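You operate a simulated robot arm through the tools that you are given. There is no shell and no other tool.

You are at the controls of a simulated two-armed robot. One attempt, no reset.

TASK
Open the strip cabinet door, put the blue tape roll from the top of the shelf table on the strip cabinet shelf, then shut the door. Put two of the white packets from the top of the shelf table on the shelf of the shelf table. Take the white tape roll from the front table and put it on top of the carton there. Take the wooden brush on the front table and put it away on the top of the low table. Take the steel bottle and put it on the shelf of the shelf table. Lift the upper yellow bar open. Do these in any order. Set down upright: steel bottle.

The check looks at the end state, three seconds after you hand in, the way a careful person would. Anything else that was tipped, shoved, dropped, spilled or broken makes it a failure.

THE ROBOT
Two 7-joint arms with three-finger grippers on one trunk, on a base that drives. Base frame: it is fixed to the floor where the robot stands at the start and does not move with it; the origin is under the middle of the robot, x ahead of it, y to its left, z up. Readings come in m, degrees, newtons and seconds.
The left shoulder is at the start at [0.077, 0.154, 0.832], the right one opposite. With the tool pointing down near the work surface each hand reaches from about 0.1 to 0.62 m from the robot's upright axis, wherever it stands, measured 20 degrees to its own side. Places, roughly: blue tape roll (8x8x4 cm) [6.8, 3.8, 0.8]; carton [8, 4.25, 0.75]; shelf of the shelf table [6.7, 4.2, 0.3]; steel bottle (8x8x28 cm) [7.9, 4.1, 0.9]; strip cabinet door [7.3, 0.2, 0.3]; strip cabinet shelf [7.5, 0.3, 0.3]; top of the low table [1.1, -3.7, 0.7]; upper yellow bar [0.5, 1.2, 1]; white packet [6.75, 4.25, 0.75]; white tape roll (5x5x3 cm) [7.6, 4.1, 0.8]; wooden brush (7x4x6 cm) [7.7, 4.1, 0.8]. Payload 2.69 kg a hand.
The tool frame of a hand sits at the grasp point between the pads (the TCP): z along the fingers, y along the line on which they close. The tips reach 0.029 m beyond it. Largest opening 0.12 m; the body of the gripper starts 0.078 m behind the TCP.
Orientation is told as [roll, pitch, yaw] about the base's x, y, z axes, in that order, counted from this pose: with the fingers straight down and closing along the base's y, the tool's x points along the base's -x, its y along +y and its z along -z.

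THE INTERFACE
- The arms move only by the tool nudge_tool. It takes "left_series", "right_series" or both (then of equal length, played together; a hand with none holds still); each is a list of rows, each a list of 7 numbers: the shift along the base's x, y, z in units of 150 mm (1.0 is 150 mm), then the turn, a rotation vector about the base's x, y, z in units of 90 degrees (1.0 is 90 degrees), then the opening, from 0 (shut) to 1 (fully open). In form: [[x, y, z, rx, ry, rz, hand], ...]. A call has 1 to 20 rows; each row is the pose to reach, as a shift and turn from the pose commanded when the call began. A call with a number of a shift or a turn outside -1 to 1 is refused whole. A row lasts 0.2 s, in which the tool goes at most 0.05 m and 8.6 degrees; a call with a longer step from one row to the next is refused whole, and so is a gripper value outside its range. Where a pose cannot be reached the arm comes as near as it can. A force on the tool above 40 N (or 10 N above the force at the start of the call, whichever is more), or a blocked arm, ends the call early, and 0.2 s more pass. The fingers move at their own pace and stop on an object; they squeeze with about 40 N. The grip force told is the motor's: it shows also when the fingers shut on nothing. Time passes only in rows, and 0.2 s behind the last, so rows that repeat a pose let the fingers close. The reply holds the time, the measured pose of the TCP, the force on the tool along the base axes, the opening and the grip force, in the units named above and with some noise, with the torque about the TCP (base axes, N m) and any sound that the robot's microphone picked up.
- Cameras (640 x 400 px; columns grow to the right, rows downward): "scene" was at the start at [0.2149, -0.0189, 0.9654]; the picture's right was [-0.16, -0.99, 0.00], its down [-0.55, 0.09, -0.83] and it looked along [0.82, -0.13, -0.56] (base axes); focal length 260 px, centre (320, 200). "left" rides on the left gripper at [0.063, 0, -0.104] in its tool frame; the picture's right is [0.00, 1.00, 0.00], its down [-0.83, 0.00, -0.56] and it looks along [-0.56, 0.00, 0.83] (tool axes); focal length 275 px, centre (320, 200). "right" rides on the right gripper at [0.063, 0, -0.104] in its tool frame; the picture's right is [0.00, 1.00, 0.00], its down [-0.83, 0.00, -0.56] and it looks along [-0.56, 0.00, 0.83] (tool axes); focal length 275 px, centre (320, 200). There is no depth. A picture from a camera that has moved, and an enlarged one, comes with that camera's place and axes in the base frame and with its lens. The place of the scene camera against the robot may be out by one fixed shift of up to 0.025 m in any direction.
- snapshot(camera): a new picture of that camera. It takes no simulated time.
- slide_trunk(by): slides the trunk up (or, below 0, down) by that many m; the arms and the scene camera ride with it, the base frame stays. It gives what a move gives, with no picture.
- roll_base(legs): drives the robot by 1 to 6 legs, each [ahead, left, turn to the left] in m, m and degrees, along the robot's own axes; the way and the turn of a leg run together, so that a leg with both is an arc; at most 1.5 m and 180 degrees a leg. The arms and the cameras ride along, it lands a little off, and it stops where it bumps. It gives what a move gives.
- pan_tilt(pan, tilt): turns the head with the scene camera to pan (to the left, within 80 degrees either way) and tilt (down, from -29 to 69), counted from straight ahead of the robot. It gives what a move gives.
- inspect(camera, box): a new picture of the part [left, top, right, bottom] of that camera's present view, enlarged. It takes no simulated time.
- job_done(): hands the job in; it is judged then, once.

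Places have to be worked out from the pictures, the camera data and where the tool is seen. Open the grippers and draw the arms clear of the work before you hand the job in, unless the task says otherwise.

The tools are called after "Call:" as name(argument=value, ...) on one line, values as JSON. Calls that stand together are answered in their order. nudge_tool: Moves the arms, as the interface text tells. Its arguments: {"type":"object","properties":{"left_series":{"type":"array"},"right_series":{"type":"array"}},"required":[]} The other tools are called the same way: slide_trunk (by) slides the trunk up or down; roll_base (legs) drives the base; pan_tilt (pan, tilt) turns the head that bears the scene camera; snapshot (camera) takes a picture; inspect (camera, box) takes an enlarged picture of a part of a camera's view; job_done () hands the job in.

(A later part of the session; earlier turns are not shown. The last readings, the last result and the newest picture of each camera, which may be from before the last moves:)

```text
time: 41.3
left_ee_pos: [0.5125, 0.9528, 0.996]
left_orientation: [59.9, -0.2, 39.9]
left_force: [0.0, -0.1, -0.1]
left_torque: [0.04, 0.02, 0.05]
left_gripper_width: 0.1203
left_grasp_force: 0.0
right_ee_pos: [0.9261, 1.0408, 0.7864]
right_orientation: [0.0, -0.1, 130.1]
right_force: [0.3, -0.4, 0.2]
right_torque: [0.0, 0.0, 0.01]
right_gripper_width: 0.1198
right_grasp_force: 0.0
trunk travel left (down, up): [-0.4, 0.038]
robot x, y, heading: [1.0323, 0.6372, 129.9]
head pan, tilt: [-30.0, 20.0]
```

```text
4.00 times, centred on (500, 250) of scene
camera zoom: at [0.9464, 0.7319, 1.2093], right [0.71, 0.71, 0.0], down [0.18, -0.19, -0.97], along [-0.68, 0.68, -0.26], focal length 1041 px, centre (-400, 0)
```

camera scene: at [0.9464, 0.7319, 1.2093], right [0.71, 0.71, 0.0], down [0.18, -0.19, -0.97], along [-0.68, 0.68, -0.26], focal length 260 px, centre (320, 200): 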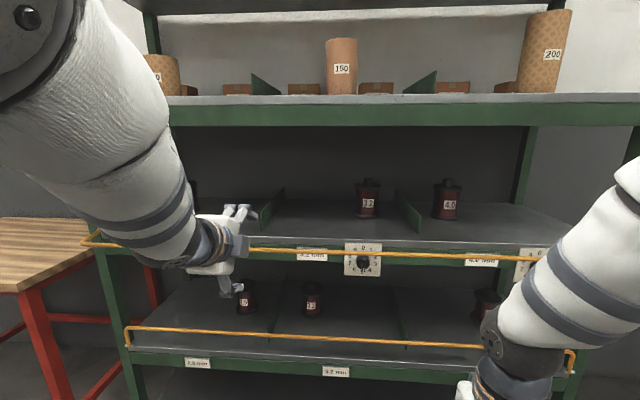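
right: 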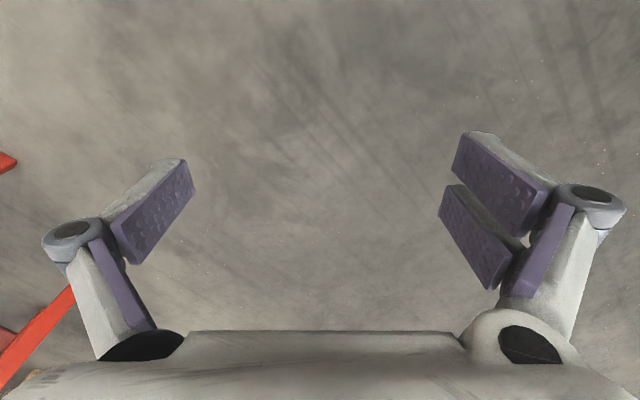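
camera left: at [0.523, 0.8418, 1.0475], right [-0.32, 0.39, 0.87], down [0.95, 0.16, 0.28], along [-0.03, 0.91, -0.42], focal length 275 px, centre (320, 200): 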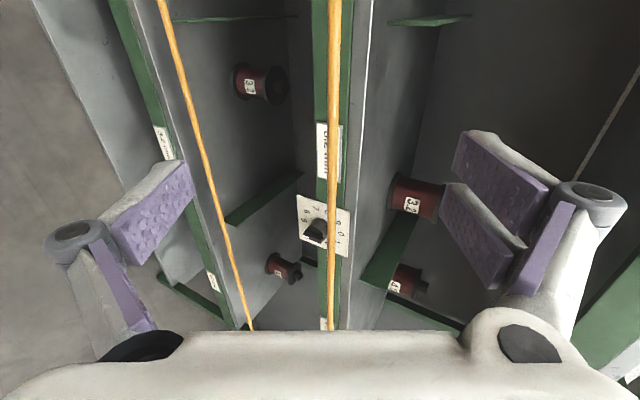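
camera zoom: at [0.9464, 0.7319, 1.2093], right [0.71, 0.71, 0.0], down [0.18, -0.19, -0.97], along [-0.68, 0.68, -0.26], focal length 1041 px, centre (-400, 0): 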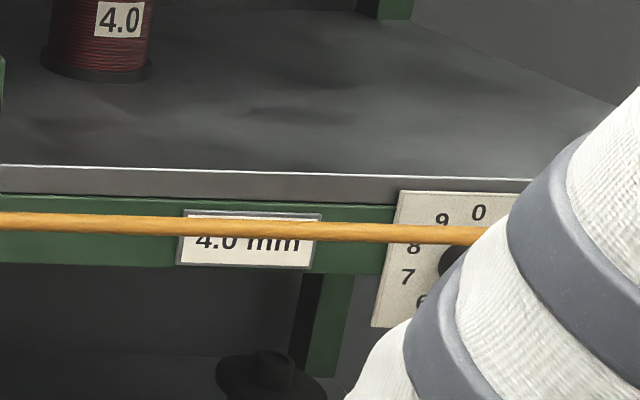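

The bar is fully out at its stop. I back off another 0.25 m and return the left tool to pointing straight down.

Call:
roll_base(legs=[[-0.25, 0, 0]])

Call:
nudge_tool(left_series=[[0.055, -0.041, 0, -0.005, -0.056, 0.069, 1], [0.109, -0.082, -0.05, -0.01, -0.112, 0.138, 1], [0.164, -0.123, -0.12, -0.015, -0.169, 0.207, 1], [0.218, -0.165, -0.2, -0.02, -0.225, 0.277, 1], [0.273, -0.206, -0.3, -0.025, -0.281, 0.346, 1], [0.328, -0.247, -0.4, -0.03, -0.337, 0.415, 1], [0.382, -0.288, -0.5, -0.034, -0.394, 0.484, 1], [0.437, -0.329, -0.6, -0.039, -0.45, 0.553, 1], [0.492, -0.37, -0.7, -0.044, -0.506, 0.622, 1], [0.546, -0.412, -0.8, -0.049, -0.562, 0.692, 1], [0.6, -0.453, -0.9, -0.054, -0.619, 0.761, 1], [0.655, -0.494, -1, -0.059, -0.675, 0.83, 1], [0.71, -0.535, -1, -0.064, -0.731, 0.899, 1]])

Call:
snapshot(camera="scene")

```text
time: 43.1
left_ee_pos: [0.6729, 0.7597, 0.9934]
left_orientation: [59.7, -0.1, 39.9]
left_force: [-0.1, 0.2, 0.0]
left_torque: [0.01, -0.03, 0.0]
left_gripper_width: 0.12
left_grasp_force: 0.1
right_ee_pos: [1.0852, 0.8501, 0.7869]
right_orientation: [0.0, -0.2, 130.1]
right_force: [0.6, 0.1, -0.2]
right_torque: [0.02, 0.02, 0.03]
right_gripper_width: 0.1202
right_grasp_force: 0.0
trunk travel left (down, up): [-0.4, 0.038]
robot x, y, heading: [1.1937, 0.444, 130.0]
head pan, tilt: [-30.0, 20.0]
```

```text
time: 45.9
left_ee_pos: [0.7794, 0.6808, 0.8447]
left_orientation: [-0.3, -0.1, 130.0]
left_force: [-0.1, 0.7, 0.3]
left_torque: [-0.03, -0.01, 0.01]
left_gripper_width: 0.1199
left_grasp_force: 0.0
left hand out of reach, approached as far as the arm can: row 1, 2, 3, 4, 5, 6, 7, 8
right_ee_pos: [1.0857, 0.8495, 0.7854]
right_orientation: [0.0, -0.2, 129.9]
right_force: [0.3, -1.0, -1.0]
right_torque: [0.02, -0.01, 0.01]
right_gripper_width: 0.1199
right_grasp_force: 0.0
trunk travel left (down, up): [-0.4, 0.038]
robot x, y, heading: [1.193, 0.4466, 130.0]
head pan, tilt: [-30.0, 20.0]
```

```text
taken
camera scene: at [1.1557, 0.5669, 1.2015], right [0.98, 0.17, 0.0], down [0.06, -0.34, -0.94], along [-0.16, 0.93, -0.34], focal length 260 px, centre (320, 200)
```

scene: 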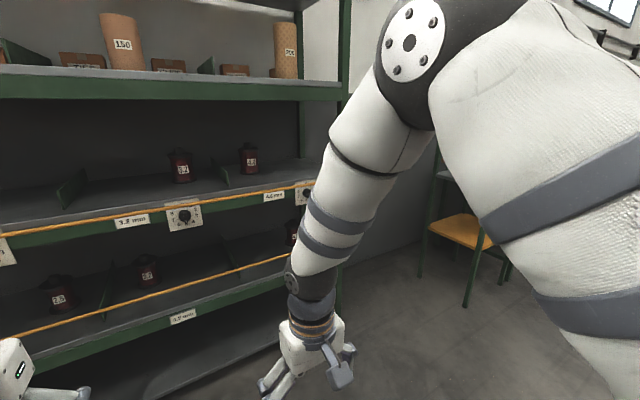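

The left arm is back in a normal posture and the head is free. I turn toward the far tables (heading about 30 degrees) and look for a clear way.

Call:
roll_base(legs=[[0, 0, -100]])

Call:
pan_tilt(pan=0, tilt=15)

Call:
snapshot(camera="scene")

Call:
inspect(camera="scene", box=[200, 80, 440, 230])

```text
time: 50.5
left_ee_pos: [1.4945, 0.8121, 0.8442]
left_orientation: [-0.3, -0.2, 29.9]
left_force: [-1.2, 0.0, -0.1]
left_torque: [-0.01, 0.0, 0.01]
left_gripper_width: 0.12
left_grasp_force: 0.1
right_ee_pos: [1.6088, 0.4795, 0.787]
right_orientation: [0.0, -0.1, 30.0]
right_force: [0.2, 0.2, 0.7]
right_torque: [-0.04, -0.03, 0.01]
right_gripper_width: 0.12
right_grasp_force: 0.0
trunk travel left (down, up): [-0.4, 0.038]
robot x, y, heading: [1.1906, 0.4468, 30.0]
head pan, tilt: [-30.0, 20.0]
```

```text
time: 51.5
left_ee_pos: [1.4942, 0.811, 0.8437]
left_orientation: [-0.4, -0.2, 30.1]
left_force: [-0.1, 0.2, -0.2]
left_torque: [-0.02, -0.03, -0.03]
left_gripper_width: 0.1202
left_grasp_force: 0.1
right_ee_pos: [1.6076, 0.4801, 0.7857]
right_orientation: [0.0, -0.1, 29.9]
right_force: [0.3, 0.2, -0.4]
right_torque: [0.01, -0.02, 0.0]
right_gripper_width: 0.1202
right_grasp_force: 0.1
trunk travel left (down, up): [-0.4, 0.038]
robot x, y, heading: [1.1905, 0.4471, 30.0]
head pan, tilt: [0.0, 15.0]
```

```text
taken
camera scene: at [1.3209, 0.5098, 1.2096], right [0.5, -0.87, 0.0], down [-0.22, -0.13, -0.97], along [0.84, 0.48, -0.26], focal length 260 px, centre (320, 200)
```

scene: 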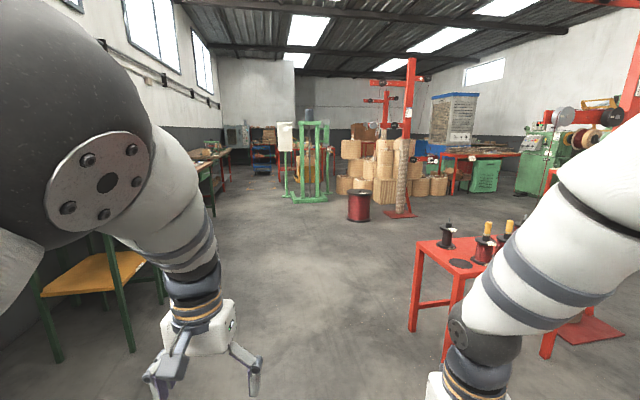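

```text
2.67 times, centred on (320, 155) of scene
camera zoom: at [1.3209, 0.5098, 1.2096], right [0.5, -0.87, 0.0], down [-0.22, -0.13, -0.97], along [0.84, 0.48, -0.26], focal length 694 px, centre (320, 320)
```

zoom: 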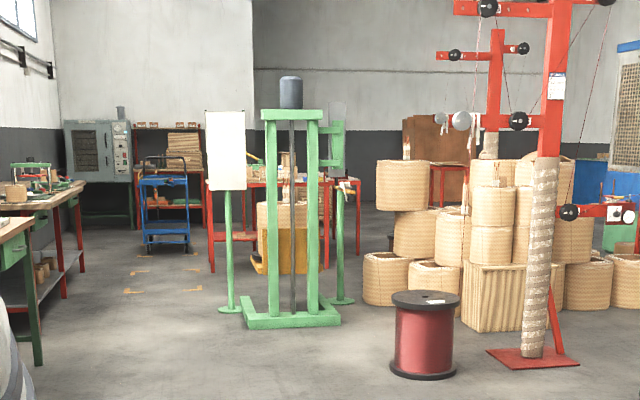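

The far red tables lie behind the green press-like stand. I drive along heading 30 degrees, keeping slightly left of the small red table, and look again from nearer.

Call:
roll_base(legs=[[1.4, 0.2, 0], [1.2, 0.0, 0]])

Call:
snapshot(camera="scene")

```text
time: 64.2
left_ee_pos: [3.6436, 2.2636, 0.8438]
left_orientation: [-0.3, -0.1, 29.8]
left_force: [-0.6, 0.7, 0.3]
left_torque: [-0.01, 0.0, 0.0]
left_gripper_width: 0.12
left_grasp_force: 0.1
right_ee_pos: [3.7563, 1.9325, 0.7866]
right_orientation: [0.0, 0.0, 29.7]
right_force: [-0.9, -0.9, 0.6]
right_torque: [0.0, -0.03, -0.01]
right_gripper_width: 0.12
right_grasp_force: 0.0
trunk travel left (down, up): [-0.4, 0.038]
robot x, y, heading: [3.3397, 1.901, 29.8]
head pan, tilt: [0.0, 15.0]
```

```text
taken
camera scene: at [3.4682, 1.9641, 1.2096], right [0.5, -0.87, 0.0], down [-0.22, -0.13, -0.97], along [0.84, 0.48, -0.26], focal length 260 px, centre (320, 200)
```

scene: 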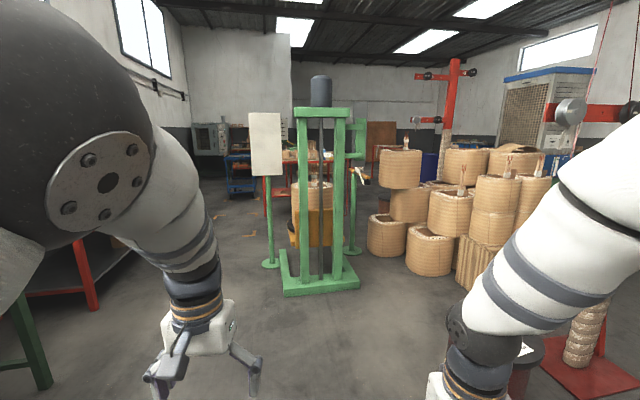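

The press stand blocks the direct way; the passage on its left, between the wall bench and the white panel's pole, looks usable. I move forward-left to look into it.

Call:
roll_base(legs=[[1.1, 0.7, 0]])

Call:
snapshot(camera="scene")

Call:
pan_tilt(pan=30, tilt=15)

Call:
snapshot(camera="scene")

```text
time: 70.7
left_ee_pos: [4.2548, 3.4204, 0.8442]
left_orientation: [-0.3, 0.0, 30.0]
left_force: [0.4, 1.0, -0.1]
left_torque: [-0.03, -0.01, 0.02]
left_gripper_width: 0.1201
left_grasp_force: 0.1
right_ee_pos: [4.3672, 3.0878, 0.7863]
right_orientation: [0.0, -0.1, 30.0]
right_force: [-0.2, 0.4, -0.4]
right_torque: [0.01, -0.02, 0.0]
right_gripper_width: 0.1199
right_grasp_force: 0.0
trunk travel left (down, up): [-0.4, 0.038]
robot x, y, heading: [3.9496, 3.0564, 29.9]
head pan, tilt: [0.0, 15.0]
```

```text
taken
camera scene: at [4.0802, 3.1188, 1.2096], right [0.5, -0.87, 0.0], down [-0.22, -0.13, -0.97], along [0.84, 0.48, -0.26], focal length 260 px, centre (320, 200)
```

scene: 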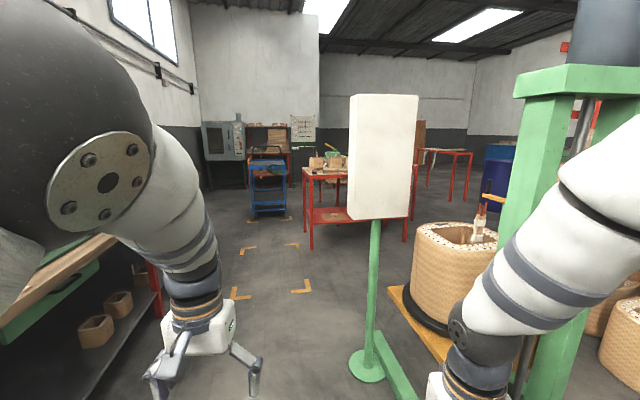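

```text
time: 71.7
left_ee_pos: [4.2551, 3.4194, 0.8451]
left_orientation: [-0.3, -0.2, 30.0]
left_force: [-0.2, 0.3, -0.1]
left_torque: [0.0, 0.01, -0.01]
left_gripper_width: 0.1199
left_grasp_force: 0.1
right_ee_pos: [4.3686, 3.0882, 0.7869]
right_orientation: [-0.1, -0.1, 30.0]
right_force: [0.0, -0.5, -0.1]
right_torque: [-0.01, 0.0, 0.01]
right_gripper_width: 0.12
right_grasp_force: 0.2
trunk travel left (down, up): [-0.4, 0.038]
robot x, y, heading: [3.9507, 3.0513, 29.8]
head pan, tilt: [30.0, 15.0]
```

```text
taken
camera scene: at [4.0461, 3.1529, 1.2096], right [0.86, -0.5, 0.0], down [-0.13, -0.22, -0.97], along [0.48, 0.84, -0.26], focal length 260 px, centre (320, 200)
```

scene: 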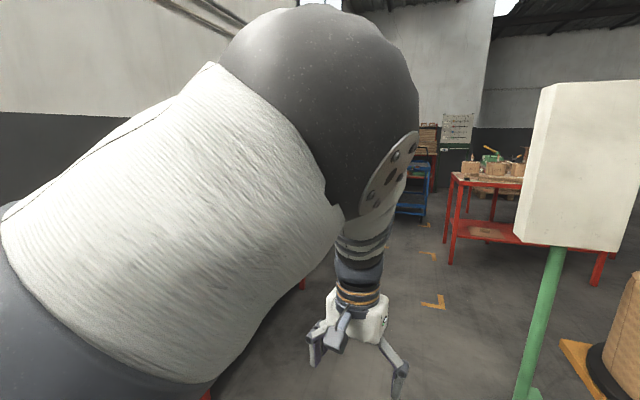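

The whole room is skewed by 40 degrees: the shelf table's front edge runs from about (6.30, 4.50) to (7.0, 3.66), and a 1.25 m corridor leads to it between bench and panel pole. I drive into that corridor.

Call:
roll_base(legs=[[0.67, 0.27, 0], [0, 0, 10], [1.1, 0, 0]])

Call:
pan_tilt(pan=0, tilt=20)

Call:
snapshot(camera="scene")

Call:
pan_tilt(pan=-40, tilt=20)

Call:
snapshot(camera="scene")

```text
time: 81.5
left_ee_pos: [5.4565, 4.7471, 0.844]
left_orientation: [-0.2, 0.0, 40.6]
left_force: [-0.2, -0.2, 0.3]
left_torque: [-0.01, 0.0, -0.01]
left_gripper_width: 0.12
left_grasp_force: 0.1
right_ee_pos: [5.6302, 4.4423, 0.786]
right_orientation: [0.1, -0.1, 40.4]
right_force: [-0.2, 0.8, 0.0]
right_torque: [0.0, 0.03, 0.0]
right_gripper_width: 0.1202
right_grasp_force: 0.0
trunk travel left (down, up): [-0.4, 0.038]
robot x, y, heading: [5.2259, 4.3343, 40.3]
head pan, tilt: [30.0, 15.0]
```

```text
time: 82.5
left_ee_pos: [5.4572, 4.7475, 0.8446]
left_orientation: [-0.3, -0.2, 40.5]
left_force: [-0.1, -0.3, 0.4]
left_torque: [0.03, -0.01, 0.01]
left_gripper_width: 0.1202
left_grasp_force: 0.1
right_ee_pos: [5.6289, 4.4404, 0.7871]
right_orientation: [0.1, -0.1, 40.4]
right_force: [-0.5, -0.1, -1.0]
right_torque: [-0.04, -0.01, 0.01]
right_gripper_width: 0.1198
right_grasp_force: 0.0
trunk travel left (down, up): [-0.4, 0.038]
robot x, y, heading: [5.226, 4.3343, 40.3]
head pan, tilt: [0.0, 20.0]
```

```text
taken
camera scene: at [5.3392, 4.4175, 1.2015], right [0.65, -0.76, 0.0], down [-0.26, -0.22, -0.94], along [0.72, 0.61, -0.34], focal length 260 px, centre (320, 200)
```

scene: 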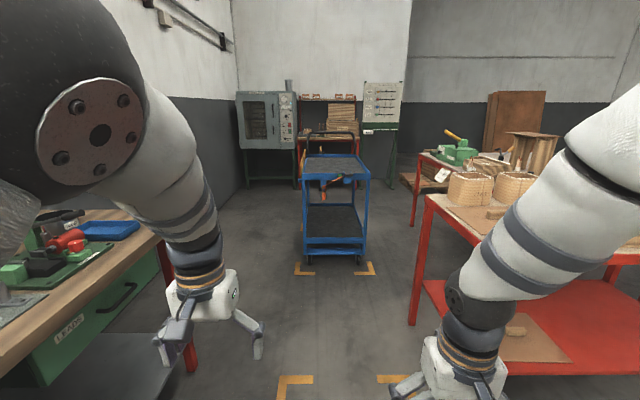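

```text
time: 83.5
left_ee_pos: [5.4579, 4.7484, 0.8447]
left_orientation: [-0.3, -0.1, 40.5]
left_force: [-0.1, 0.0, 0.0]
left_torque: [-0.01, 0.02, 0.01]
left_gripper_width: 0.1201
left_grasp_force: 0.1
right_ee_pos: [5.6287, 4.4414, 0.787]
right_orientation: [0.0, -0.1, 40.4]
right_force: [0.0, -0.7, -0.4]
right_torque: [0.01, 0.02, 0.01]
right_gripper_width: 0.1199
right_grasp_force: 0.1
trunk travel left (down, up): [-0.4, 0.038]
robot x, y, heading: [5.2261, 4.3321, 40.2]
head pan, tilt: [-40.0, 20.0]
```

```text
taken
camera scene: at [5.3615, 4.3578, 1.2015], right [0.01, -1.0, 0.0], down [-0.34, 0.0, -0.94], along [0.94, 0.01, -0.34], focal length 260 px, centre (320, 200)
```

scene: 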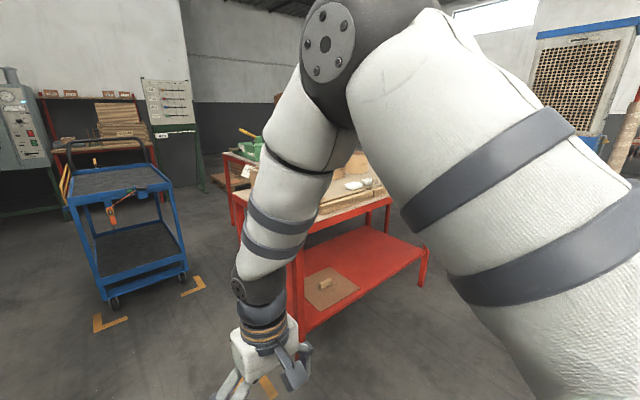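

The shelf table front edge runs about (6.32, 4.49) to (6.92, 3.64), with the front table behind it. The arms hide the area before it, so I turn the base right to look between them.

Call:
roll_base(legs=[[0, 0, -45]])

Call:
pan_tilt(pan=0, tilt=25)

Call:
snapshot(camera="scene")

Call:
inspect(camera="scene", box=[180, 60, 460, 240])

```text
time: 86.0
left_ee_pos: [5.6812, 4.4619, 0.8447]
left_orientation: [-0.3, -0.2, -4.6]
left_force: [-0.2, -0.4, -0.4]
left_torque: [-0.01, 0.02, -0.01]
left_gripper_width: 0.1202
left_grasp_force: 0.0
right_ee_pos: [5.5878, 4.1245, 0.7853]
right_orientation: [-0.1, -0.2, -4.5]
right_force: [0.5, 1.1, 0.3]
right_torque: [0.01, 0.03, 0.0]
right_gripper_width: 0.1199
right_grasp_force: 0.0
trunk travel left (down, up): [-0.4, 0.038]
robot x, y, heading: [5.2203, 4.3335, -4.4]
head pan, tilt: [-40.0, 20.0]
```

```text
time: 87.0
left_ee_pos: [5.6824, 4.4623, 0.8435]
left_orientation: [-0.3, -0.2, -4.5]
left_force: [0.0, -0.1, -0.4]
left_torque: [-0.03, -0.03, 0.01]
left_gripper_width: 0.1199
left_grasp_force: 0.1
right_ee_pos: [5.5881, 4.124, 0.7865]
right_orientation: [0.0, -0.1, -4.5]
right_force: [0.3, -0.6, -1.4]
right_torque: [-0.01, 0.02, 0.01]
right_gripper_width: 0.1201
right_grasp_force: 0.0
trunk travel left (down, up): [-0.4, 0.038]
robot x, y, heading: [5.2261, 4.3329, -4.5]
head pan, tilt: [0.0, 25.0]
```

```text
taken
camera scene: at [5.3708, 4.3168, 1.1934], right [-0.08, -1.0, 0.0], down [-0.42, 0.03, -0.91], along [0.9, -0.07, -0.42], focal length 260 px, centre (320, 200)
```

scene: 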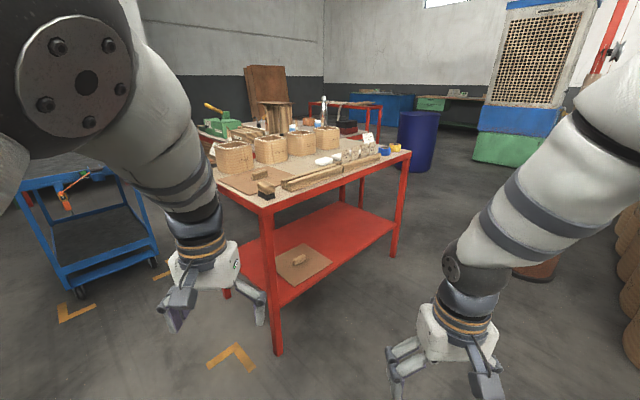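

```text
2.22 times, centred on (320, 150) of scene
camera zoom: at [5.3708, 4.3168, 1.1934], right [-0.08, -1.0, 0.0], down [-0.42, 0.03, -0.91], along [0.9, -0.07, -0.42], focal length 578 px, centre (320, 311)
```

zoom: 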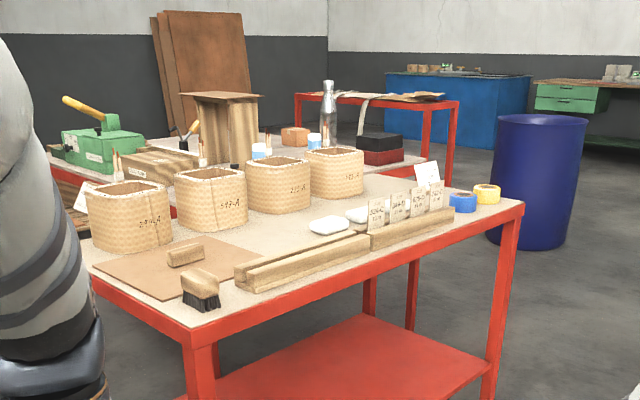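

I see the shelf table clearly: packets behind the tag holder, the blue roll at its right end, another brush on it (not mine), and the front table with the bottle behind. I look to the right to see the free floor there.

Call:
pan_tilt(pan=-60, tilt=25)

Call:
snapshot(camera="scene")

```text
time: 88.3
left_ee_pos: [5.681, 4.4636, 0.8446]
left_orientation: [-0.3, -0.3, -4.4]
left_force: [0.6, 0.1, -0.4]
left_torque: [-0.01, 0.01, 0.01]
left_gripper_width: 0.1199
left_grasp_force: 0.0
right_ee_pos: [5.5887, 4.1243, 0.7868]
right_orientation: [-0.1, -0.1, -4.5]
right_force: [1.0, 0.6, -0.2]
right_torque: [-0.02, -0.02, -0.01]
right_gripper_width: 0.12
right_grasp_force: 0.1
trunk travel left (down, up): [-0.4, 0.038]
robot x, y, heading: [5.2256, 4.3313, -4.5]
head pan, tilt: [-60.0, 25.0]
```

```text
taken
camera scene: at [5.3187, 4.2411, 1.1934], right [-0.9, -0.43, 0.0], down [-0.18, 0.38, -0.91], along [0.39, -0.82, -0.42], focal length 260 px, centre (320, 200)
```

scene: 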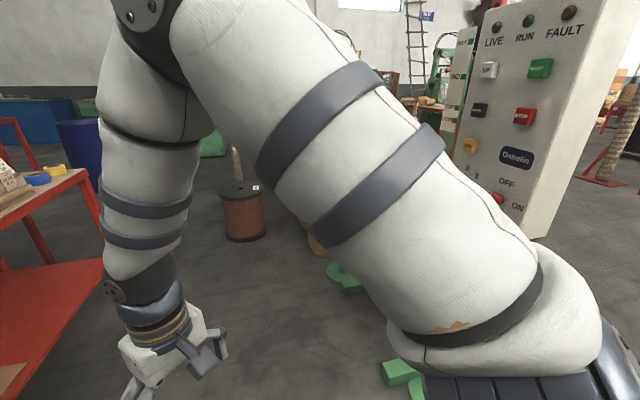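

The passage to the front table's near side lies right of the shelf table, past a copper drum near (6.64, 2.90). I look down to judge the size of my own base.

Call:
pan_tilt(pan=0, tilt=69)

Call:
snapshot(camera="scene")

Call:
pan_tilt(pan=-80, tilt=60)

Call:
snapshot(camera="scene")

```text
time: 89.7
left_ee_pos: [5.6815, 4.4635, 0.8422]
left_orientation: [-0.4, 0.0, -4.3]
left_force: [0.1, 0.2, 0.9]
left_torque: [-0.02, -0.01, 0.0]
left_gripper_width: 0.1201
left_grasp_force: 0.0
right_ee_pos: [5.5873, 4.1252, 0.7865]
right_orientation: [-0.1, 0.1, -4.5]
right_force: [0.1, 0.5, 0.0]
right_torque: [0.0, -0.01, 0.0]
right_gripper_width: 0.1201
right_grasp_force: 0.0
trunk travel left (down, up): [-0.4, 0.038]
robot x, y, heading: [5.2272, 4.3308, -4.5]
head pan, tilt: [0.0, 68.8]
```

```text
taken
camera scene: at [5.339, 4.3122, 1.1379], right [-0.2, -0.98, 0.0], down [-0.89, 0.18, -0.43], along [0.42, -0.08, -0.9], focal length 260 px, centre (320, 200)
```

scene: 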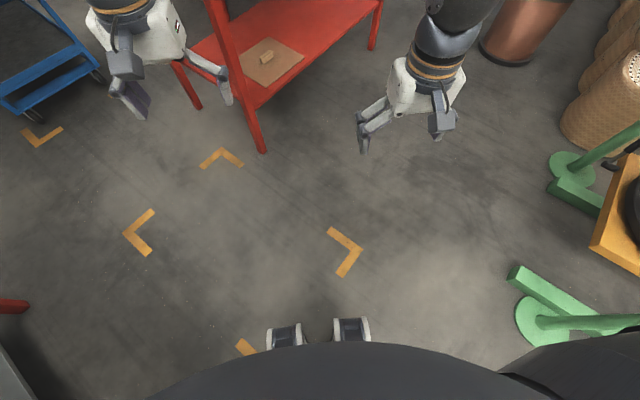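

```text
time: 91.2
left_ee_pos: [5.6823, 4.462, 0.844]
left_orientation: [-0.5, -0.2, -4.5]
left_force: [1.2, 0.3, -0.5]
left_torque: [0.0, -0.02, -0.01]
left_gripper_width: 0.1199
left_grasp_force: 0.0
right_ee_pos: [5.5866, 4.1229, 0.7866]
right_orientation: [0.3, -0.1, -4.8]
right_force: [-0.2, 0.8, 0.2]
right_torque: [-0.01, -0.07, -0.03]
right_gripper_width: 0.1199
right_grasp_force: 0.0
trunk travel left (down, up): [-0.4, 0.038]
robot x, y, heading: [5.2241, 4.3314, -4.6]
head pan, tilt: [-80.0, 60.0]
```

```text
taken
camera scene: at [5.3299, 4.2924, 1.1372], right [-0.53, -0.85, 0.0], down [-0.77, 0.48, -0.41], along [0.35, -0.22, -0.91], focal length 260 px, centre (320, 200)
```

scene: 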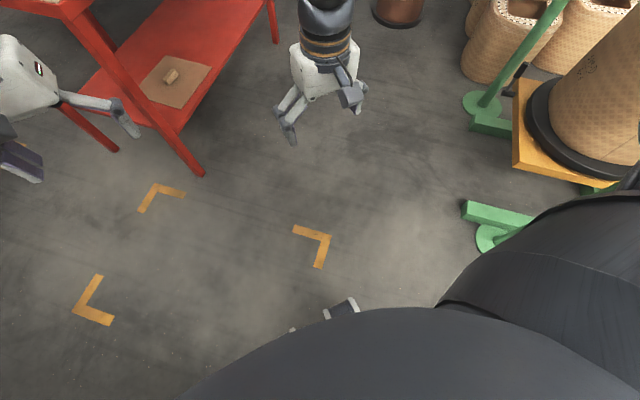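

The base is compact (wheels only about 0.12 m ahead of the axis). I draw both hands in a bit before strafing along the table front.

Call:
nudge_tool(left_series=[[-0.25, 0.02, 0, 0, 0, 0, 1], [-0.5, 0.04, 0, 0, 0, 0, 1], [-0.7, 0.05, 0.1, 0, 0, 0, 1]], right_series=[[-0.15, 0.01, 0.1, 0, 0, 0, 1], [-0.3, 0.02, 0.3, 0, 0, 0, 1], [-0.4, 0.03, 0.45, 0, 0, 0, 1]])

Call:
pan_tilt(pan=0, tilt=30)

Call:
roll_base(legs=[[0, 0, 44.4], [0.22, -1.26, 0], [0.15, -0.2, 0]])

Call:
snapshot(camera="scene")

```text
time: 92.0
left_ee_pos: [5.5903, 4.4751, 0.8448]
left_orientation: [-0.3, -0.2, -4.4]
left_force: [1.5, 0.3, 0.0]
left_torque: [-0.03, -0.03, 0.02]
left_gripper_width: 0.12
left_grasp_force: 0.1
left hand out of reach, approached as far as the arm can: row 3
right_ee_pos: [5.5229, 4.1363, 0.8377]
right_orientation: [1.1, 3.3, -3.7]
right_force: [-0.5, 0.6, -0.1]
right_torque: [0.01, -0.01, 0.01]
right_gripper_width: 0.1198
right_grasp_force: 0.0
right hand out of reach, approached as far as the arm can: row 3
trunk travel left (down, up): [-0.4, 0.038]
robot x, y, heading: [5.2236, 4.3319, -4.3]
head pan, tilt: [-80.0, 60.0]
```

```text
time: 93.5
left_ee_pos: [5.5908, 4.4752, 0.8429]
left_orientation: [-0.5, -0.1, -4.3]
left_force: [-0.5, -0.6, -0.4]
left_torque: [-0.02, -0.02, 0.01]
left_gripper_width: 0.1201
left_grasp_force: 0.0
right_ee_pos: [5.5231, 4.1353, 0.8353]
right_orientation: [1.2, 3.6, -3.7]
right_force: [0.4, 0.3, 0.7]
right_torque: [0.0, -0.01, 0.02]
right_gripper_width: 0.12
right_grasp_force: 0.1
trunk travel left (down, up): [-0.4, 0.038]
robot x, y, heading: [5.2222, 4.3294, -4.2]
head pan, tilt: [0.0, 30.0]
```

```text
time: 107.2
left_ee_pos: [6.609, 3.7981, 0.8435]
left_orientation: [-0.4, -0.1, 39.3]
left_force: [-0.2, -0.2, 0.3]
left_torque: [0.02, 0.0, -0.01]
left_gripper_width: 0.12
left_grasp_force: 0.1
right_ee_pos: [6.7946, 3.5062, 0.8343]
right_orientation: [1.2, 3.7, 39.9]
right_force: [0.2, 0.2, 0.3]
right_torque: [-0.03, 0.0, -0.04]
right_gripper_width: 0.1199
right_grasp_force: 0.0
trunk travel left (down, up): [-0.4, 0.038]
robot x, y, heading: [6.4429, 3.4386, 39.2]
head pan, tilt: [0.0, 30.0]
```

```text
taken
camera scene: at [6.5659, 3.5084, 1.1832], right [0.48, -0.88, 0.0], down [-0.46, -0.25, -0.85], along [0.75, 0.41, -0.52], focal length 260 px, centre (320, 200)
```

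scene: 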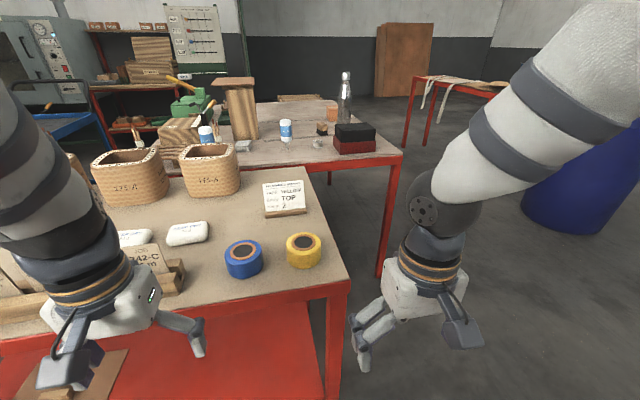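

I now stand before the right part of the shelf table: packets at left, blue roll in front of me, and the front table behind. I zoom on the front table to identify the white roll, brush, bottle and carton.

Call:
inspect(camera="scene", box=[240, 60, 420, 180])

Call:
inspect(camera="scene", box=[80, 140, 360, 320])

```text
3.33 times, centred on (330, 120) of scene
camera zoom: at [6.5659, 3.5084, 1.1832], right [0.48, -0.88, 0.0], down [-0.46, -0.25, -0.85], along [0.75, 0.41, -0.52], focal length 868 px, centre (287, 467)
```

zoom: 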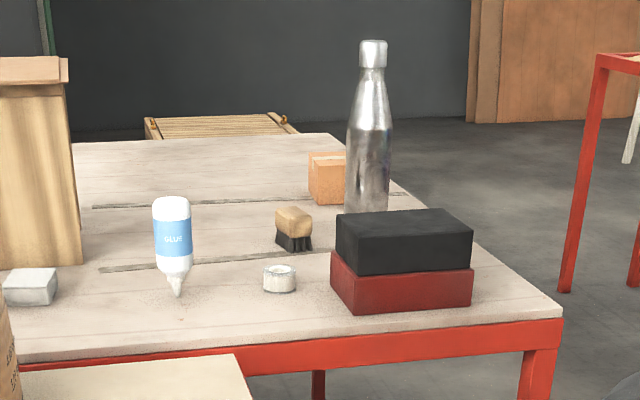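

```text
2.22 times, centred on (220, 230) of scene
camera zoom: at [6.5659, 3.5084, 1.1832], right [0.48, -0.88, 0.0], down [-0.46, -0.25, -0.85], along [0.75, 0.41, -0.52], focal length 578 px, centre (542, 133)
```

zoom: 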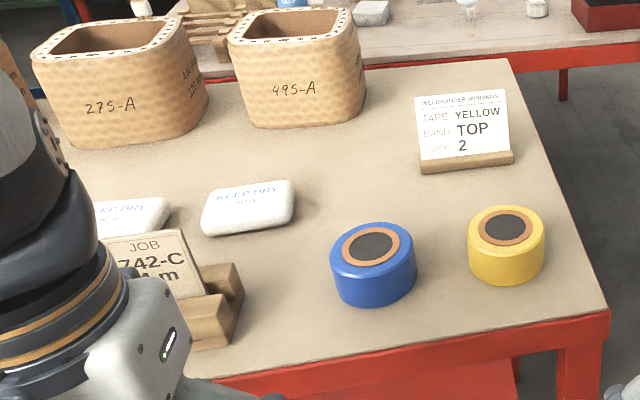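

Both tables are clear now. The packets stand behind tags, so the best way to pick them is from the table's right end; before moving there I raise both hands to clear the items on the table.

Call:
nudge_tool(left_series=[[0, 0, 0.25, 0, 0, 0, 1], [0, 0, 0.5, 0, 0, 0, 1], [0, 0, 0.75, 0, 0, 0, 1], [0, 0, 1, 0, 0, 0, 1]], right_series=[[0, 0, 0.25, 0, 0, 0, 1], [0, 0, 0.5, 0, 0, 0, 1], [0, 0, 0.75, 0, 0, 0, 1], [0, 0, 1, 0, 0, 0, 1]])

Call:
snapshot(camera="scene")

```text
time: 108.2
left_ee_pos: [6.6476, 3.8656, 0.9752]
left_orientation: [-1.0, 0.0, 39.6]
left_force: [-0.2, -0.5, 0.3]
left_torque: [0.05, 0.0, 0.0]
left_gripper_width: 0.1199
left_grasp_force: 0.0
left hand out of reach, approached as far as the arm can: row 1, 2, 3, 4
right_ee_pos: [6.793, 3.5067, 0.9843]
right_orientation: [1.1, 3.7, 39.9]
right_force: [-0.2, 0.4, 0.4]
right_torque: [0.02, 0.0, 0.0]
right_gripper_width: 0.1199
right_grasp_force: 0.1
trunk travel left (down, up): [-0.4, 0.038]
robot x, y, heading: [6.4439, 3.4417, 39.0]
head pan, tilt: [0.0, 30.0]
```

```text
taken
camera scene: at [6.5627, 3.5115, 1.1815], right [0.52, -0.86, 0.0], down [-0.46, -0.28, -0.84], along [0.72, 0.44, -0.54], focal length 260 px, centre (320, 200)
```

scene: 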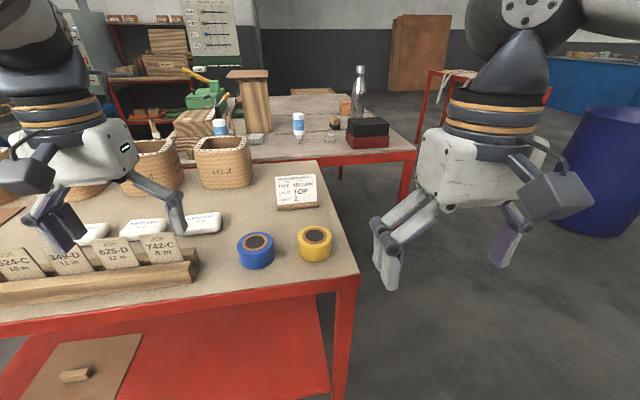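

Both hands are high now and three packets are visible behind the tags. I drive around the table's front-right corner to stand at its right end.

Call:
roll_base(legs=[[0.31, -0.49, 0], [0.25, -0.1, 0], [0, 0, 91]])

Call:
pan_tilt(pan=0, tilt=35)

Call:
snapshot(camera="scene")

```text
time: 117.8
left_ee_pos: [6.8242, 3.5391, 0.9749]
left_orientation: [-0.8, 0.0, 129.9]
left_force: [-0.1, -1.0, 0.5]
left_torque: [-0.05, 0.0, -0.02]
left_gripper_width: 0.1199
left_grasp_force: 0.0
right_ee_pos: [7.1819, 3.6864, 0.9846]
right_orientation: [1.1, 3.7, 130.3]
right_force: [-0.3, -0.4, -0.7]
right_torque: [-0.02, 0.02, -0.02]
right_gripper_width: 0.1195
right_grasp_force: 0.1
trunk travel left (down, up): [-0.4, 0.038]
robot x, y, heading: [7.2477, 3.3391, 129.7]
head pan, tilt: [0.0, 30.0]
```

```text
time: 118.5
left_ee_pos: [6.8241, 3.5373, 0.9742]
left_orientation: [-0.8, 0.1, 130.0]
left_force: [-0.2, -1.1, 1.1]
left_torque: [0.01, 0.04, 0.0]
left_gripper_width: 0.1199
left_grasp_force: 0.0
right_ee_pos: [7.1813, 3.6857, 0.9834]
right_orientation: [1.0, 3.7, 130.3]
right_force: [-0.1, 0.3, 0.8]
right_torque: [0.02, 0.02, 0.05]
right_gripper_width: 0.1199
right_grasp_force: 0.1
trunk travel left (down, up): [-0.4, 0.038]
robot x, y, heading: [7.2466, 3.337, 129.3]
head pan, tilt: [0.0, 35.0]
```

```text
taken
camera scene: at [7.1819, 3.4427, 1.1827], right [0.86, 0.52, 0.0], down [0.27, -0.45, -0.85], along [-0.44, 0.73, -0.52], focal length 260 px, centre (320, 200)
```

scene: 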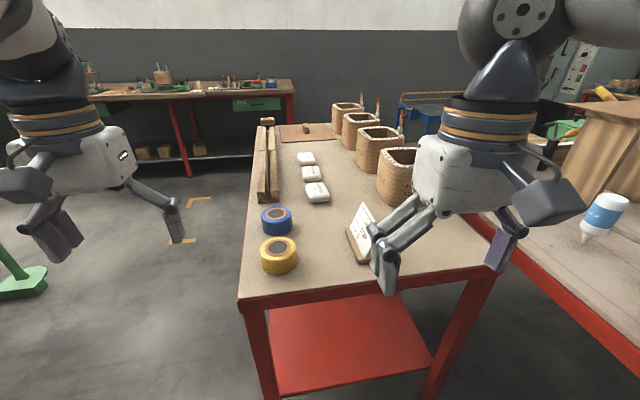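

A fine view along the table. I zoom on the packets and the rolls.

Call:
inspect(camera="scene", box=[230, 130, 390, 290])

```text
2.50 times, centred on (310, 210) of scene
camera zoom: at [7.1819, 3.4427, 1.1827], right [0.86, 0.52, 0.0], down [0.27, -0.45, -0.85], along [-0.44, 0.73, -0.52], focal length 651 px, centre (345, 175)
```

zoom: 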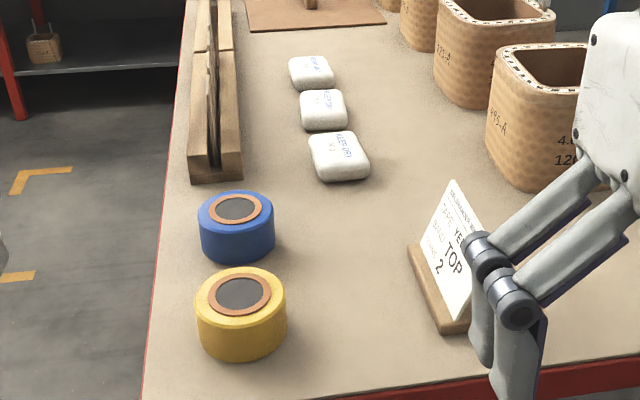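

I calibrate the scene camera against the known right tool position by zooming on its fingers.

Call:
inspect(camera="scene", box=[360, 160, 560, 310])

Call:
snapshot(camera="right")

```text
2.67 times, centred on (460, 235) of scene
camera zoom: at [7.1819, 3.4427, 1.1827], right [0.86, 0.52, 0.0], down [0.27, -0.45, -0.85], along [-0.44, 0.73, -0.52], focal length 694 px, centre (-53, 107)
```

zoom: 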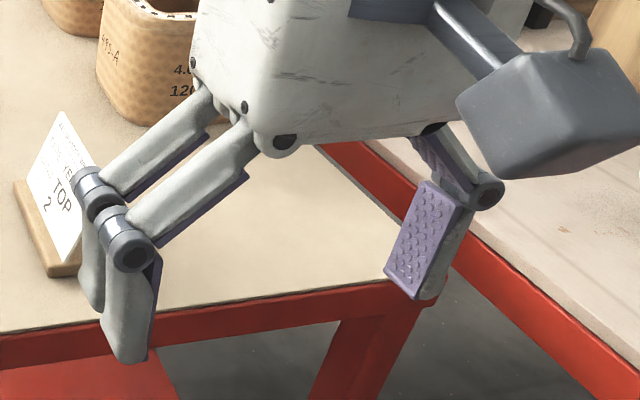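

```text
taken
camera right: at [7.2199, 3.6462, 1.0922], right [-0.76, -0.65, 0.02], down [-0.56, 0.66, 0.5], along [-0.34, 0.37, -0.87], focal length 275 px, centre (320, 200)
```

right: 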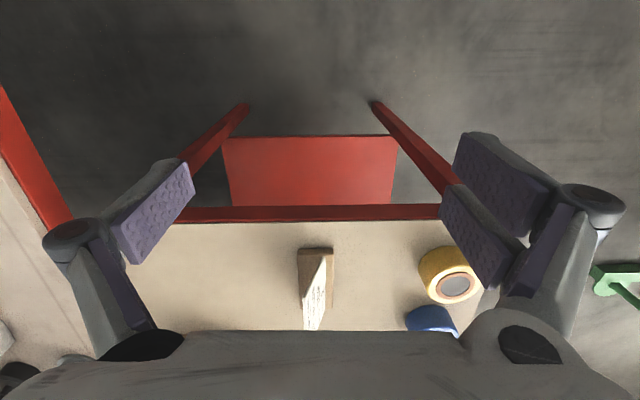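

The gripper cameras will serve for fine aiming; the scene camera seems off by a few centimetres. Table top is about 0.74, its right end near u = -1.61, so I drive 0.25 m closer and tilt the right tool 45 degrees forward.

Call:
roll_base(legs=[[0.25, 0.05, 0.5]])

Call:
nudge_tool(right_series=[[-0.09, 0.1, 0, 0.064, 0.054, 0, 1], [-0.17, 0.2, 0, 0.128, 0.107, 0, 1], [-0.26, 0.31, 0, 0.192, 0.161, 0, 1], [-0.34, 0.41, 0, 0.255, 0.214, 0, 1], [-0.43, 0.51, 0, 0.319, 0.268, 0, 1], [-0.51, 0.61, 0, 0.383, 0.3215, 0, 1]])

Call:
snapshot(camera="right")

Call:
snapshot(camera="scene")

```text
time: 120.3
left_ee_pos: [6.6508, 3.6728, 0.9742]
left_orientation: [-1.3, 0.0, 130.3]
left_force: [0.2, -0.6, 0.8]
left_torque: [0.05, 0.0, 0.0]
left_gripper_width: 0.1199
left_grasp_force: 0.1
right_ee_pos: [7.01, 3.8227, 0.9844]
right_orientation: [1.1, 3.6, 130.5]
right_force: [1.6, 0.1, 0.5]
right_torque: [0.03, 0.03, 0.01]
right_gripper_width: 0.1202
right_grasp_force: 0.2
trunk travel left (down, up): [-0.4, 0.038]
robot x, y, heading: [7.0841, 3.4733, 129.6]
head pan, tilt: [0.0, 35.0]
stopped in leg 1: the robot was blocked; the commanded pose is now the measured one
```

```text
time: 121.7
left_ee_pos: [6.6499, 3.6736, 0.9741]
left_orientation: [-1.3, 0.2, 130.4]
left_force: [-0.7, -0.1, 0.5]
left_torque: [-0.03, 0.0, 0.01]
left_gripper_width: 0.1201
left_grasp_force: 0.2
right_ee_pos: [6.9318, 3.9162, 0.9827]
right_orientation: [0.7, -41.4, 130.6]
right_force: [-0.2, 0.6, 0.5]
right_torque: [0.02, -0.02, 0.01]
right_gripper_width: 0.1197
right_grasp_force: 0.1
trunk travel left (down, up): [-0.4, 0.038]
robot x, y, heading: [7.0821, 3.4732, 129.9]
head pan, tilt: [0.0, 35.0]
```

```text
taken
camera right: at [7.0088, 3.8291, 1.0199], right [-0.75, -0.66, 0.01], down [-0.16, 0.2, 0.97], along [-0.64, 0.73, -0.26], focal length 275 px, centre (320, 200)
```

right: 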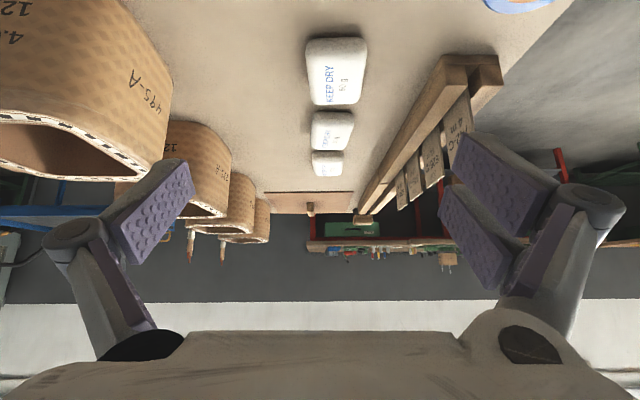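

```text
taken
camera scene: at [7.0081, 3.5778, 1.1808], right [0.84, 0.54, 0.0], down [0.29, -0.46, -0.84], along [-0.45, 0.71, -0.54], focal length 260 px, centre (320, 200)
```

scene: 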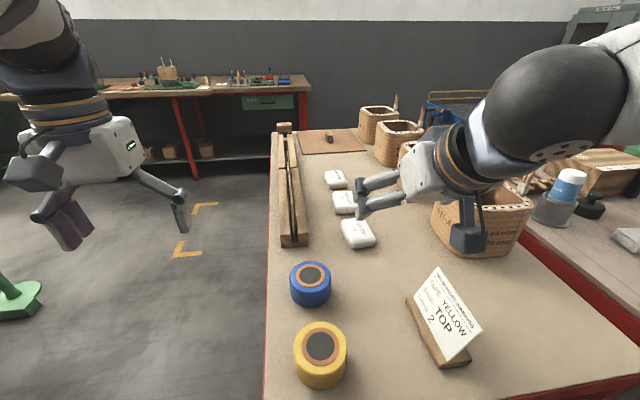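

The gripper view puts the nearest packet at about (6.79, 4.046). I move the right hand forward and down toward it with the fingers narrowed to 9 cm.

Call:
nudge_tool(right_series=[[-0.17, 0.13, -0.1, 0, 0, 0, 0.8], [-0.33, 0.26, -0.25, 0, 0, 0, 0.75], [-0.5, 0.4, -0.45, 0, 0, 0, 0.75], [-0.665, 0.53, -0.667, 0, 0, 0, 0.75], [-0.665, 0.53, -0.667, 0, 0, 0, 0.75]])

Call:
snapshot(camera="right")

Call:
snapshot(camera="scene")

```text
time: 122.9
left_ee_pos: [6.6494, 3.6737, 0.9744]
left_orientation: [-1.3, 0.1, 130.4]
left_force: [0.3, 0.2, 0.0]
left_torque: [0.0, 0.0, 0.0]
left_gripper_width: 0.12
left_grasp_force: 0.0
right_ee_pos: [6.8322, 3.9955, 0.8839]
right_orientation: [0.8, -41.3, 130.5]
right_force: [0.1, 0.3, -1.0]
right_torque: [0.0, 0.01, -0.05]
right_gripper_width: 0.0898
right_grasp_force: 0.0
trunk travel left (down, up): [-0.4, 0.038]
robot x, y, heading: [7.0765, 3.4779, 129.8]
head pan, tilt: [0.0, 35.0]
```

```text
taken
camera right: at [6.9092, 3.9083, 0.9205], right [-0.75, -0.66, 0.01], down [-0.16, 0.2, 0.97], along [-0.64, 0.73, -0.26], focal length 275 px, centre (320, 200)
```

right: 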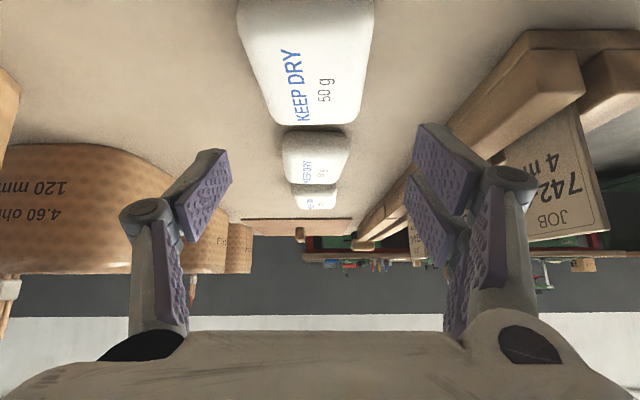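

```text
taken
camera scene: at [7.0087, 3.5775, 1.1808], right [0.84, 0.54, 0.0], down [0.29, -0.46, -0.84], along [-0.45, 0.71, -0.55], focal length 260 px, centre (320, 200)
```

scene: 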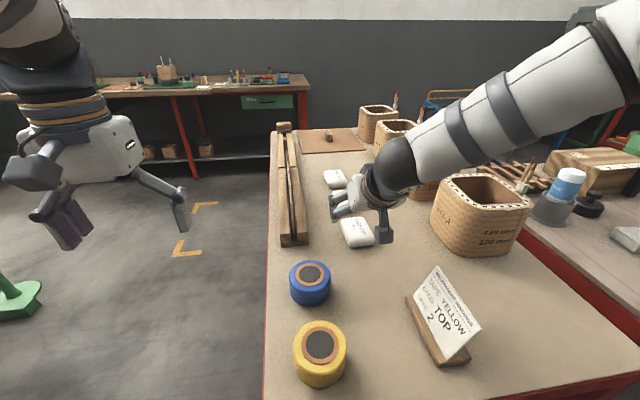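

Triangulating the two gripper views, the packet's centre is about (6.835, 4.00) and the table top nearer 0.79, so the tool is right above it. I shift 1 cm right and descend 5 cm, then look again.

Call:
nudge_tool(right_series=[[0.05, 0.043, 0, 0, 0, 0, 0.75], [0.05, 0.043, -0.15, 0, 0, 0, 0.75], [0.05, 0.043, -0.33, 0, 0, 0, 0.75]])

Call:
snapshot(camera="right")

Call:
inspect(camera="scene", box=[290, 150, 450, 270])

```text
time: 123.7
left_ee_pos: [6.6502, 3.6739, 0.973]
left_orientation: [-1.2, 0.2, 130.4]
left_force: [-0.3, -0.2, -0.1]
left_torque: [0.01, -0.02, -0.03]
left_gripper_width: 0.1197
left_grasp_force: 0.1
right_ee_pos: [6.8398, 4.0022, 0.8347]
right_orientation: [0.8, -41.2, 130.5]
right_force: [-0.6, 0.5, -0.4]
right_torque: [0.0, 0.01, 0.0]
right_gripper_width: 0.0897
right_grasp_force: 0.2
trunk travel left (down, up): [-0.4, 0.038]
robot x, y, heading: [7.0805, 3.4717, 129.6]
head pan, tilt: [0.0, 35.0]
```

```text
taken
camera right: at [6.9171, 3.9152, 0.871], right [-0.75, -0.66, 0.01], down [-0.16, 0.2, 0.97], along [-0.64, 0.73, -0.26], focal length 275 px, centre (320, 200)
```

right: 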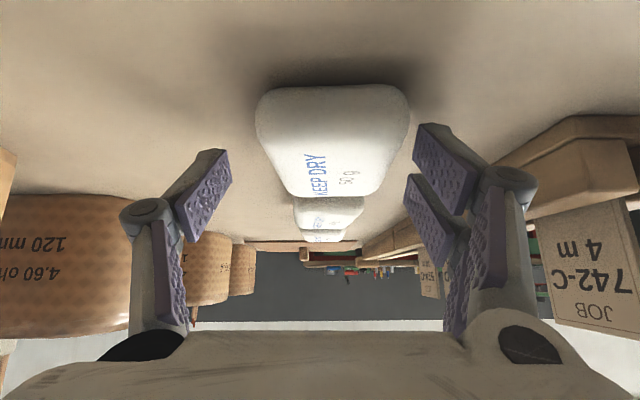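

```text
3.33 times, centred on (370, 210) of scene
camera zoom: at [7.0085, 3.5781, 1.1803], right [0.84, 0.54, 0.0], down [0.29, -0.46, -0.84], along [-0.45, 0.71, -0.55], focal length 868 px, centre (153, 167)
```

zoom: 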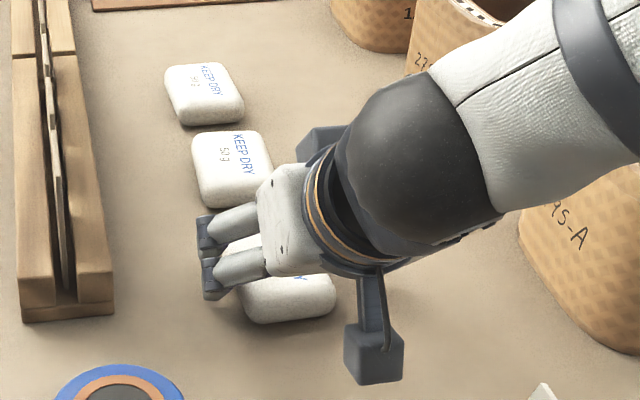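

The packet is now nearly between the fingers; it lies about 2 cm further forward. I move forward and then descend in small steps until the fingertips feel the table.

Call:
nudge_tool(right_series=[[-0.137, 0.102, 0, 0, 0, 0, 0.75], [-0.137, 0.102, -0.033, 0, 0, 0, 0.75], [-0.137, 0.102, -0.067, 0, 0, 0, 0.75], [-0.137, 0.102, -0.1, 0, 0, 0, 0.75], [-0.137, 0.102, -0.133, 0, 0, 0, 0.75], [-0.137, 0.102, -0.167, 0, 0, 0, 0.75]])

Call:
snapshot(camera="right")

```text
time: 124.9
left_ee_pos: [6.6505, 3.6739, 0.974]
left_orientation: [-1.5, 0.1, 130.4]
left_force: [-0.8, 0.6, 0.3]
left_torque: [0.06, 0.04, -0.02]
left_gripper_width: 0.1199
left_grasp_force: 0.0
right_ee_pos: [6.8134, 4.0172, 0.8233]
right_orientation: [1.4, -42.5, 130.2]
right_force: [-3.2, -4.4, 15.2]
right_torque: [-0.71, 0.64, 0.04]
right_gripper_width: 0.1016
right_grasp_force: 7.7
trunk travel left (down, up): [-0.4, 0.038]
robot x, y, heading: [7.0777, 3.4755, 129.5]
head pan, tilt: [0.0, 35.0]
stopped in row 6 (right hand): the force on the tool passed its limit at 43 N (the readings are from after the stop); the commanded pose is now the measured one
```

```text
taken
camera right: at [6.8915, 3.9307, 0.8587], right [-0.75, -0.66, 0.02], down [-0.15, 0.19, 0.97], along [-0.64, 0.73, -0.24], focal length 275 px, centre (320, 200)
```

right: 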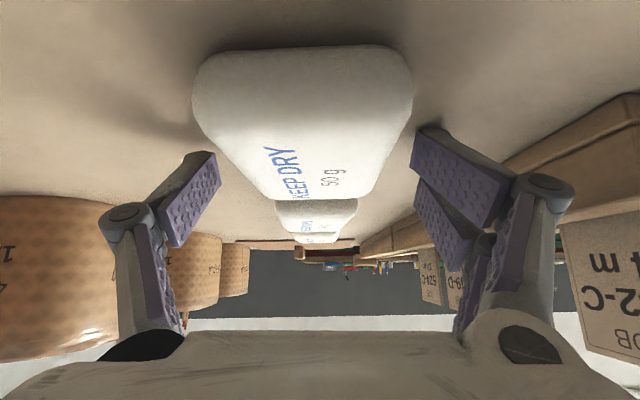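

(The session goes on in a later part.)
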